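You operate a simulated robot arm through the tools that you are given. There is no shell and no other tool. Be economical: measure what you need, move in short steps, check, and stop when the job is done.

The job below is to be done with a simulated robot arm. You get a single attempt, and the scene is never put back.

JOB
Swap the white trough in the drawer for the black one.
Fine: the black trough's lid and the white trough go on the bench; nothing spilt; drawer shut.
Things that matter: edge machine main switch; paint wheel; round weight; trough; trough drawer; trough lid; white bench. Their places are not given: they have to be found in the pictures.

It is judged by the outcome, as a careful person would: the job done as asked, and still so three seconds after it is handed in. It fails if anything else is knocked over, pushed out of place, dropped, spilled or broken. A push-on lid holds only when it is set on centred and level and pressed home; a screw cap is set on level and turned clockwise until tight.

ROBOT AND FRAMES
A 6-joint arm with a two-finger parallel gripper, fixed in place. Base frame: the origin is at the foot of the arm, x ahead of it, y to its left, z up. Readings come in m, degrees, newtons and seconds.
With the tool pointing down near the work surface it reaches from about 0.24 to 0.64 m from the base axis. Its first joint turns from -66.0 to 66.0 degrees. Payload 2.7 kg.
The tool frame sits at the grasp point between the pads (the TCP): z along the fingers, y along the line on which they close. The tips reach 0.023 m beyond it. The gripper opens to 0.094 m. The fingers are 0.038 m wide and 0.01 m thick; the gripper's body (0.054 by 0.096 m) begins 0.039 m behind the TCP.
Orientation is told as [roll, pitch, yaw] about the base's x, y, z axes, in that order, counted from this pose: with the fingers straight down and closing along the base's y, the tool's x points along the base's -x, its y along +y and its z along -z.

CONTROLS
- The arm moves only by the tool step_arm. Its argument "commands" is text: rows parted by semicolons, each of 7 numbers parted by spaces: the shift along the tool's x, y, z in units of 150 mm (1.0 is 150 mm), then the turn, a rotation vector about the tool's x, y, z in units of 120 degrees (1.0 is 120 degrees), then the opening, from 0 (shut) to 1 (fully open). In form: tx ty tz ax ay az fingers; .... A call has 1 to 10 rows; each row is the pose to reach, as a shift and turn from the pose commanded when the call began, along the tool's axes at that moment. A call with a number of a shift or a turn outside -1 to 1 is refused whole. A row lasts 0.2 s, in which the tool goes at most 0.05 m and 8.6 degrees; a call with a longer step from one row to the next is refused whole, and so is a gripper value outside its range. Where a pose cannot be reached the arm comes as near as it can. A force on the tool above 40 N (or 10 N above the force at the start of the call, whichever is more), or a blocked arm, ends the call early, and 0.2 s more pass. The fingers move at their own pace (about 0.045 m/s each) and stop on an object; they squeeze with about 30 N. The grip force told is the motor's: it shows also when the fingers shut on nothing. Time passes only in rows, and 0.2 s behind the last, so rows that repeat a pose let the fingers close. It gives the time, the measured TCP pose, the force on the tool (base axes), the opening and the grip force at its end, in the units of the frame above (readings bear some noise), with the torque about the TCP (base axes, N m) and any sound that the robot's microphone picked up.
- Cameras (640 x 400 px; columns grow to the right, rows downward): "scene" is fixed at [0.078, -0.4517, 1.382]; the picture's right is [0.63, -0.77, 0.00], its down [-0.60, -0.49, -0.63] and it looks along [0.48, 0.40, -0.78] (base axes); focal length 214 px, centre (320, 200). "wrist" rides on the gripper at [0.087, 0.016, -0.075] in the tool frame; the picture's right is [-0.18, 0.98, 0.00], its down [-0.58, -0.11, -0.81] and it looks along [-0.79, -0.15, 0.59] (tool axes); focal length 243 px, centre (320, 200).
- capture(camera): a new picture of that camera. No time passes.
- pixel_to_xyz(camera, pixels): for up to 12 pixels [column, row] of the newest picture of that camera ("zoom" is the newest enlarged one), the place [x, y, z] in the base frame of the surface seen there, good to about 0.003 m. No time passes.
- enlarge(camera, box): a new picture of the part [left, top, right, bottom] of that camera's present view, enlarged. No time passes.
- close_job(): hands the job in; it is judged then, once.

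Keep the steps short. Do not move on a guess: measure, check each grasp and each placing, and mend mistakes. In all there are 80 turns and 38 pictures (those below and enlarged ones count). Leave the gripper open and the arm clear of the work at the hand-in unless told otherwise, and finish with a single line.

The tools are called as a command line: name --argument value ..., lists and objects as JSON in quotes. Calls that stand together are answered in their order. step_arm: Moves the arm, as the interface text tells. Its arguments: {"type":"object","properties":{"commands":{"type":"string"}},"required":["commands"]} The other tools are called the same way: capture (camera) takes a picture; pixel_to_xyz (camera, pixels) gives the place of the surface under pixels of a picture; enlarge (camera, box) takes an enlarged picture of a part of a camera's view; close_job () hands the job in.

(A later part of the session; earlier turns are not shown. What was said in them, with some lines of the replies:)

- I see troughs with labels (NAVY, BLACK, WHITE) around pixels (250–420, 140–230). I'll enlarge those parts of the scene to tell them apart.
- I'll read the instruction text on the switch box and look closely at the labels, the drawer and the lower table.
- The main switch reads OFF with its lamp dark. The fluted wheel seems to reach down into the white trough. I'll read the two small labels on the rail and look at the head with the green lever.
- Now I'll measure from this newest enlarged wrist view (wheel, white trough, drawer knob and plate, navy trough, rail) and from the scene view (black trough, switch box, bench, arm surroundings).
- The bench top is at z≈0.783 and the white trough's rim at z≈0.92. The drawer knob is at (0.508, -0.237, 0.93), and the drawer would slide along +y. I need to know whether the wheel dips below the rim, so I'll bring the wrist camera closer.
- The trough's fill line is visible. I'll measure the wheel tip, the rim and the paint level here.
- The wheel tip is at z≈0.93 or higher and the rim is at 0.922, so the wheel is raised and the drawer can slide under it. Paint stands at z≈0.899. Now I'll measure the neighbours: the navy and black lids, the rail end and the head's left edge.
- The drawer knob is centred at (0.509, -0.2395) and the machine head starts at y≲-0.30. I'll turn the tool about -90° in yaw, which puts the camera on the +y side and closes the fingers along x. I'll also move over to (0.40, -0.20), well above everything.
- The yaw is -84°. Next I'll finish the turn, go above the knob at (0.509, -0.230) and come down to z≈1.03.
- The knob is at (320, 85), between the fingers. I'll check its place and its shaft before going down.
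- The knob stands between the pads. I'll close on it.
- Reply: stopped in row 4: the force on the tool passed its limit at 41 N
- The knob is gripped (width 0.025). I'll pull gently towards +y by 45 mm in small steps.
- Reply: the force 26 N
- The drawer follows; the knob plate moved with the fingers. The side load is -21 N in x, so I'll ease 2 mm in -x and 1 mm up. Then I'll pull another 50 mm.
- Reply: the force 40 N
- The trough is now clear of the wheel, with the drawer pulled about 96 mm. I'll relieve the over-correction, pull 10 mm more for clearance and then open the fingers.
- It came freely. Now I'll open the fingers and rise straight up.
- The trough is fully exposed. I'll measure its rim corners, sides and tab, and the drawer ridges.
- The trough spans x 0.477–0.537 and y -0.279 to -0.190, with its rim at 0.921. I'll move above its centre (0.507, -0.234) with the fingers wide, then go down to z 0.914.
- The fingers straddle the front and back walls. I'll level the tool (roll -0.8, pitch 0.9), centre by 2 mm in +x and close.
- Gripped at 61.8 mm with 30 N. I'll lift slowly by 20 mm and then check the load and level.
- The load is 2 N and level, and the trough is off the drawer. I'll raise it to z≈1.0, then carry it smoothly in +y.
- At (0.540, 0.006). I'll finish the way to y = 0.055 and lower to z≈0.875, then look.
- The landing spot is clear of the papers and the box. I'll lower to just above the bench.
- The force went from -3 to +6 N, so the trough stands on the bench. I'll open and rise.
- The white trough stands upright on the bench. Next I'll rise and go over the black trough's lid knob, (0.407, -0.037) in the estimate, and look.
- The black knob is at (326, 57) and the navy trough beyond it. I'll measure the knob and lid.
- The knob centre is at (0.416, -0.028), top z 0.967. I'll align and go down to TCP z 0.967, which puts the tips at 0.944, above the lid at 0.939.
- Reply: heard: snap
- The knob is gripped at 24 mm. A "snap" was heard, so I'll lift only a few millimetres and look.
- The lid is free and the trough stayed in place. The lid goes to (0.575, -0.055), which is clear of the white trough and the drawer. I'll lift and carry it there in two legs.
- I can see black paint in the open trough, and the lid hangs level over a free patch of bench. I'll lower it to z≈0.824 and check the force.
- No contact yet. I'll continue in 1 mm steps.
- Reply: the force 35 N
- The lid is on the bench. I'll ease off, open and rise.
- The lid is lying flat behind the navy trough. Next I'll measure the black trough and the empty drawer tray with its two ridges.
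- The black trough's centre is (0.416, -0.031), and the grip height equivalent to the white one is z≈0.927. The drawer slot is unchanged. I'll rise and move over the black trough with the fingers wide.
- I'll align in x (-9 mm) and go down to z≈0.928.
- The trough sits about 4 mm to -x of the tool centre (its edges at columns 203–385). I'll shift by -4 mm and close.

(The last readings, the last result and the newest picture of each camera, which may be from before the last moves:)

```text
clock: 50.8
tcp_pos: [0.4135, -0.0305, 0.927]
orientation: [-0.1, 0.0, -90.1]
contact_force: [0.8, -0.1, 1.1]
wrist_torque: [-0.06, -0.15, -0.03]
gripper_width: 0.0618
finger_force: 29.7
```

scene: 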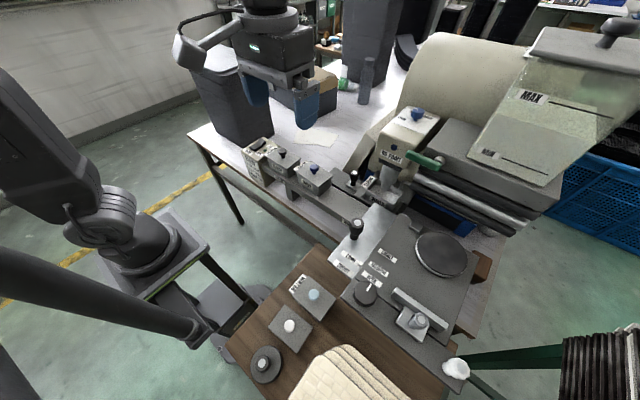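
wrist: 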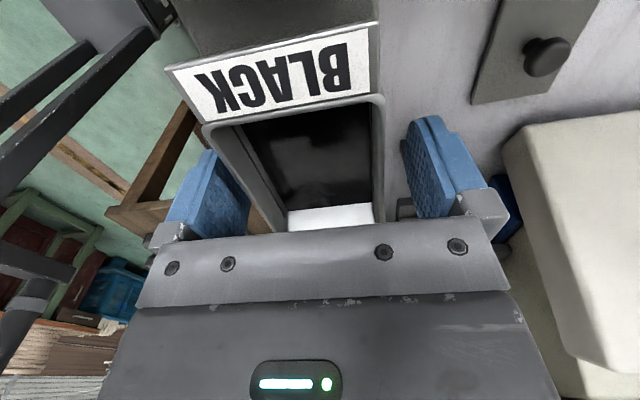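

Gripped at 61.8 mm. I'll lift slowly and level to z≈1.01.

step_arm --commands "0 0 -0.02 0 0 0 0.4; 0 0 -0.06 0 0 0 0.4; 0 0 -0.11 0 0 0 0.4; 0 0 -0.18 0 0 0 0.4; 0 0 -0.27 0 0 0 0.4; 0 0 -0.37 0 0 0 0.4; 0 0 -0.46 0 0 0 0.4; 0 0 -0.53 0 0 0 0.4; 0 0 -0.55 0 0 0 0.4; 0 0 -0.55 0 0 0 0.4"

```text
clock: 53.0
tcp_pos: [0.4149, -0.0306, 1.0096]
orientation: [0.1, -0.1, -90.0]
contact_force: [0.1, 0.1, -3.3]
wrist_torque: [0.0, 0.03, -0.01]
gripper_width: 0.0619
finger_force: 29.4
```

The load is 3.3 N and level. I'll go +x first to 0.508, then -y towards the drawer.

step_arm --commands "0 0.05 0 0 0 0 0.4; 0 0.17 0 0 0 0 0.4; 0 0.32 0 0 0 0 0.4; -0.02 0.46 0 0 0 0 0.4; -0.08 0.57 0 0 0 0 0.4; -0.18 0.62 0 0 0 0 0.4; -0.31 0.62 0 0 0 0 0.4; -0.44 0.62 0 0 0 0 0.4; -0.55 0.62 0 0 0 0 0.4; -0.6 0.62 0 0 0 0 0.4"

step_arm --commands "-0.05 0 0 0 0 0 0.4; -0.16 0 0 0 0 0 0.4; -0.3 0 0 0 0 0 0.4; -0.45 0 0 0 0 0 0.4; -0.58 0 0 0 0 0 0.4; -0.68 0 0 0 0 0 0.4; -0.74 0 0 0 0 0 0.4; -0.756 0 0 0 0 0 0.4; -0.756 0 0 0 0 0 0.4"

```text
clock: 55.2
tcp_pos: [0.5066, -0.1204, 1.0096]
orientation: [0.0, 0.0, -90.0]
contact_force: [0.1, 0.2, -2.4]
wrist_torque: [-0.03, -0.01, -0.01]
gripper_width: 0.0617
finger_force: 29.8
```

```text
clock: 57.2
tcp_pos: [0.5058, -0.2345, 1.0093]
orientation: [0.0, -0.1, -90.1]
contact_force: [-0.8, 0.1, -2.3]
wrist_torque: [-0.02, 0.03, -0.01]
gripper_width: 0.062
finger_force: 29.6
```

At (0.507, -0.234). I'll lower to z≈0.935 (trough bottom about 20 mm above the tray) and check alignment.

step_arm --commands "0 0.005 0.05 0 0 0 0.4; 0 0.005 0.14 0 0 0 0.4; 0 0.005 0.25 0 0 0 0.4; 0 0.005 0.36 0 0 0 0.4; 0 0.005 0.45 0 0 0 0.4; 0 0.005 0.49 0 0 0 0.4; 0 0.005 0.5 0 0 0 0.4; 0 0.005 0.5 0 0 0 0.4"

enlarge --camera "scene" --box '[302, 140, 414, 210]'

```text
clock: 59.0
tcp_pos: [0.508, -0.2343, 0.9357]
orientation: [0.0, -0.1, -90.1]
contact_force: [0.5, 0.6, -3.7]
wrist_torque: [0.01, -0.01, 0.01]
gripper_width: 0.0615
finger_force: 30.2
```

```text
5.71 times, centred on (358, 175) of scene
```

zoom: 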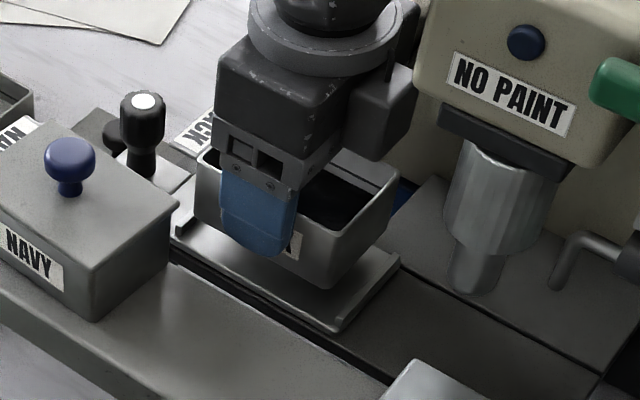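

The trough hangs between the ridges. I'll check its end faces against the ridges numerically.

pixel_to_xyz --camera "zoom" --pixels '[[360, 230], [345, 255], [332, 210], [396, 180], [392, 258], [337, 322], [180, 225], [190, 215], [205, 190]]'

```text
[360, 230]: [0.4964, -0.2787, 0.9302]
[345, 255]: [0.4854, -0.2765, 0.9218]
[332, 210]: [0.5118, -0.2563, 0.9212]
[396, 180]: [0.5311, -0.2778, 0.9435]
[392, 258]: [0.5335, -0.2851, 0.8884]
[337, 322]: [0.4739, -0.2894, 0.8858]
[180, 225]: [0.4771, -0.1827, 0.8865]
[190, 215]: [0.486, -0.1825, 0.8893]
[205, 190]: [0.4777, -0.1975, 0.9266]
```

The trough ends at y -0.278 and about -0.191, inside the ridges at -0.285 and -0.183. I'll lower it slowly onto the tray.

step_arm --commands "0 0 0.03 0 0 0 0.4; 0 0 0.07 0 0 0 0.4; 0 0 0.1 0 0 0 0.4; 0 0 0.12 0 0 0 0.4; 0 0 0.13 0 0 0 0.4; 0 0 0.135 0 0 0 0.4; 0 0 0.135 0 0 0 0.4"

```text
clock: 60.6
tcp_pos: [0.5069, -0.2327, 0.9139]
orientation: [0.0, -0.1, -90.0]
contact_force: [-1.7, 0.4, 1.7]
wrist_torque: [0.19, 0.07, 0.07]
gripper_width: 0.0617
finger_force: 29.8
```

The force went to +1.7 N with a small torque, so it is touching the tray. I'll seat it by half a millimetre, open and rise.

step_arm --commands "0 0 0.004 0 0 0 0.4; 0 0 0.004 0 0 0 0.5; 0 0 0.004 0 0 0 0.9; 0 0 0.004 0 0 0 0.9; 0 0 0.004 0 0 0 0.9; 0 0 -0.05 0 0 0 0.9; 0 0 -0.2 0 0 0 0.9; 0 0 -0.4 0 0 0 0.9; 0 0 -0.65 0 0 0 0.9; 0 0 -0.8 0 0 0 0.9"

enlarge --camera "scene" --box '[302, 140, 414, 210]'

```text
clock: 62.8
tcp_pos: [0.5074, -0.2347, 1.0354]
orientation: [0.0, 0.0, -89.9]
contact_force: [0.1, -0.3, -0.2]
wrist_torque: [-0.02, -0.01, 0.01]
gripper_width: 0.0844
finger_force: 0.1
```

```text
5.71 times, centred on (358, 175) of scene
```

zoom: 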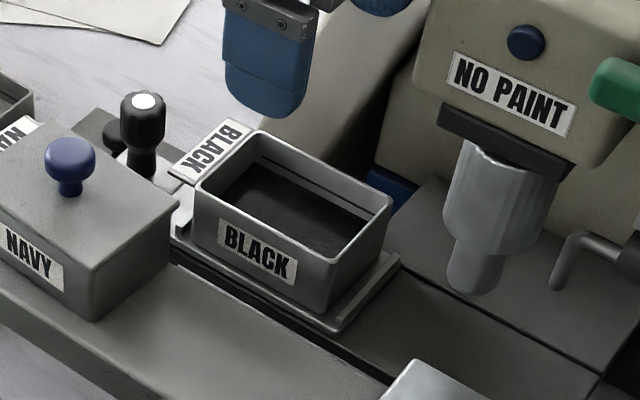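

The black trough is seated in the tray. I'll verify its rim is level, and move back over the drawer knob at (0.508, -0.131).

pixel_to_xyz --camera "zoom" --pixels '[[200, 190], [258, 134], [385, 205], [328, 262], [290, 205], [143, 101], [210, 150]]'

step_arm --commands "0.25 0 0 0 0 0 0.6; 0.5 0 0 0 0 0 0.6; 0.745 0.003 0 0 0 0 0.6; 0.745 0.003 0.25 0 0 0 0.6; 0.745 0.003 0.45 0 0 0 0.6; 0.745 0.003 0.62 0 0 0 0.6; 0.745 0.003 0.74 0 0 0 0.6; 0.745 0.003 0.8 0 0 0 0.6; 0.745 0.003 0.8 0 0 0 0.6"

```text
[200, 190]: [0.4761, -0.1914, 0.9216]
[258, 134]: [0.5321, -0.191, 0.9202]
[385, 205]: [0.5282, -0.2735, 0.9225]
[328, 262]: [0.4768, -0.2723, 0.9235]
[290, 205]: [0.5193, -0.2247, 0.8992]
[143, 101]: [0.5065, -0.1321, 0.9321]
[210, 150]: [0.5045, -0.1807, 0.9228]
```

```text
clock: 64.8
tcp_pos: [0.5076, -0.1233, 0.9129]
orientation: [0.0, -0.1, -90.0]
contact_force: [0.6, 0.4, 0.5]
wrist_torque: [0.01, -0.01, 0.0]
gripper_width: 0.0565
finger_force: 0.1
```

The rim is level at 0.922, the same as the white one was. I'll close on the knob.

step_arm --commands "0 0 -0.01 0 0 0 0.1; 0 0 -0.01 0 0 0 0.1; 0 0 -0.01 0 0 0 0.1; 0 0 -0.01 0 0 0 0.1"

```text
clock: 65.8
tcp_pos: [0.507, -0.1228, 0.9158]
orientation: [-0.1, 0.0, -89.9]
contact_force: [-9.4, 0.5, 1.6]
wrist_torque: [-0.06, 0.14, -0.04]
gripper_width: 0.0255
finger_force: 44.7
```

The knob is gripped and the side force is small. I'll push the drawer in gently, first 60 mm.

step_arm --commands "-0.02 -0.003 0 0 0 0 0.1; -0.06 -0.005 0 0 0 0 0.1; -0.11 -0.005 0 0 0 0 0.1; -0.17 -0.005 0 0 0 0 0.1; -0.23 -0.005 0 0 0 0 0.1; -0.29 -0.005 0 0 0 0 0.1; -0.34 -0.005 0 0 0 0 0.1; -0.38 -0.005 0 0 0 0 0.1; -0.4 -0.005 0 0 0 0 0.1; -0.4 -0.005 0 0 0 0 0.1"

```text
clock: 68.0
tcp_pos: [0.5068, -0.1827, 0.9155]
orientation: [0.1, 0.0, -90.0]
contact_force: [-6.7, -0.9, -2.1]
wrist_torque: [0.41, 0.01, -0.06]
gripper_width: 0.0255
finger_force: 45.1
```

Smooth. Now the remaining 46 mm, slowing at the end.

step_arm --commands "-0.02 0 0 0 0 0 0.1; -0.06 0 0 0 0 0 0.1; -0.11 0 0 0 0 0 0.1; -0.17 0 0 0 0 0 0.1; -0.22 0 0 0 0 0 0.1; -0.26 0 0 0 0 0 0.1; -0.285 0 0 0 0 0 0.1; -0.3 0 0 0 0 0 0.1; -0.308 0 0 0 0 0 0.1; -0.308 0 0 0 0 0 0.1"

enlarge --camera "scene" --box '[322, 150, 434, 220]'

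```text
clock: 70.2
tcp_pos: [0.5073, -0.2304, 0.9156]
orientation: [0.1, 0.0, -90.0]
contact_force: [-2.1, 0.7, -8.5]
wrist_torque: [-0.08, 0.0, 0.0]
gripper_width: 0.0252
finger_force: 45.3
```

```text
5.71 times, centred on (378, 185) of scene
```

zoom: 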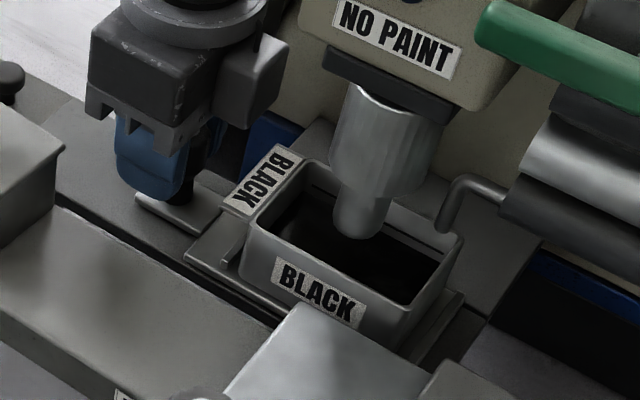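

It looks as it did at the start. I'll nudge a couple of millimetres more to feel for the stop.

step_arm --commands "-0.007 0 0 0 0 0 0.1; -0.014 0 0 0 0 0 0.1; -0.014 0 0 0 0 0 0.1"

```text
clock: 71.0
tcp_pos: [0.5064, -0.2293, 0.9156]
orientation: [-0.2, 0.1, -89.9]
contact_force: [-6.7, 12.7, -5.7]
wrist_torque: [-0.64, 0.13, -0.03]
gripper_width: 0.0253
finger_force: 45.1
```

The tool did not advance and the force rose to 12.7 N in +y, so the drawer is against its stop and shut. I'll ease off, open, rise and back away.

step_arm --commands "0.01 0 0 0 0 0 0.1; 0.01 0 0 0 0 0 0.6; 0.01 0 0 0 0 0 0.6; 0.01 0 0 0 0 0 0.6; 0.01 0 0 0 0 0 0.6; 0.01 0 -0.15 0 0 0 0.6; 0.01 0 -0.4 0 0 0 0.6; 0.01 0 -0.65 0 0 0 0.6; 0.01 0 -0.9 0 0 0 0.6; 0.01 0 -1 0 0 0 0.6"

step_arm --commands "0.05 -0.2 -0.2 0 0 0 0.9; 0.1 -0.4 -0.4 0 0 0 0.9; 0.2 -0.6 -0.5 0 0 0 0.9; 0.3 -0.8 -0.5 0 0 0 0.9; 0.3 -0.8 -0.5 0 0 0 0.9"

enlarge --camera "scene" --box '[230, 90, 438, 220]'

```text
clock: 73.2
tcp_pos: [0.5071, -0.2299, 1.0673]
orientation: [-0.1, 0.1, -90.0]
contact_force: [1.0, -0.3, 0.5]
wrist_torque: [0.01, 0.0, 0.01]
gripper_width: 0.0565
finger_force: 0.0
```

```text
clock: 74.4
tcp_pos: [0.3855, -0.1845, 1.1398]
orientation: [-0.1, 0.0, -90.0]
contact_force: [0.3, 0.7, -0.4]
wrist_torque: [0.0, 0.01, -0.01]
gripper_width: 0.0845
finger_force: 0.0
```

```text
3.08 times, centred on (334, 155) of scene
```

zoom: 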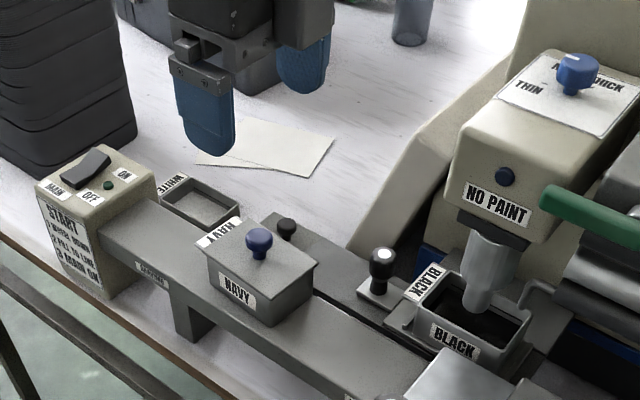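

Everything stands as wanted in the picture. I'll do one last numeric check of the drawer knob and trough against their starting places.

pixel_to_xyz --camera "zoom" --pixels '[[384, 254], [430, 278], [390, 320], [286, 222], [200, 210]]'

```text
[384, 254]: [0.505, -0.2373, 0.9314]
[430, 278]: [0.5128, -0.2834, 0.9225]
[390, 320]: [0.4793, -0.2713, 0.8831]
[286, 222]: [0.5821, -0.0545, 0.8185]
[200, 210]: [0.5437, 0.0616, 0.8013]
```

The knob is back at y -0.237, where it started, so I'm handing the job in.

close_job

```text
The job is handed in.
```

The black trough is in the shut drawer, the white trough and the black trough's lid are on the white bench, and the pictures show nothing spilt.
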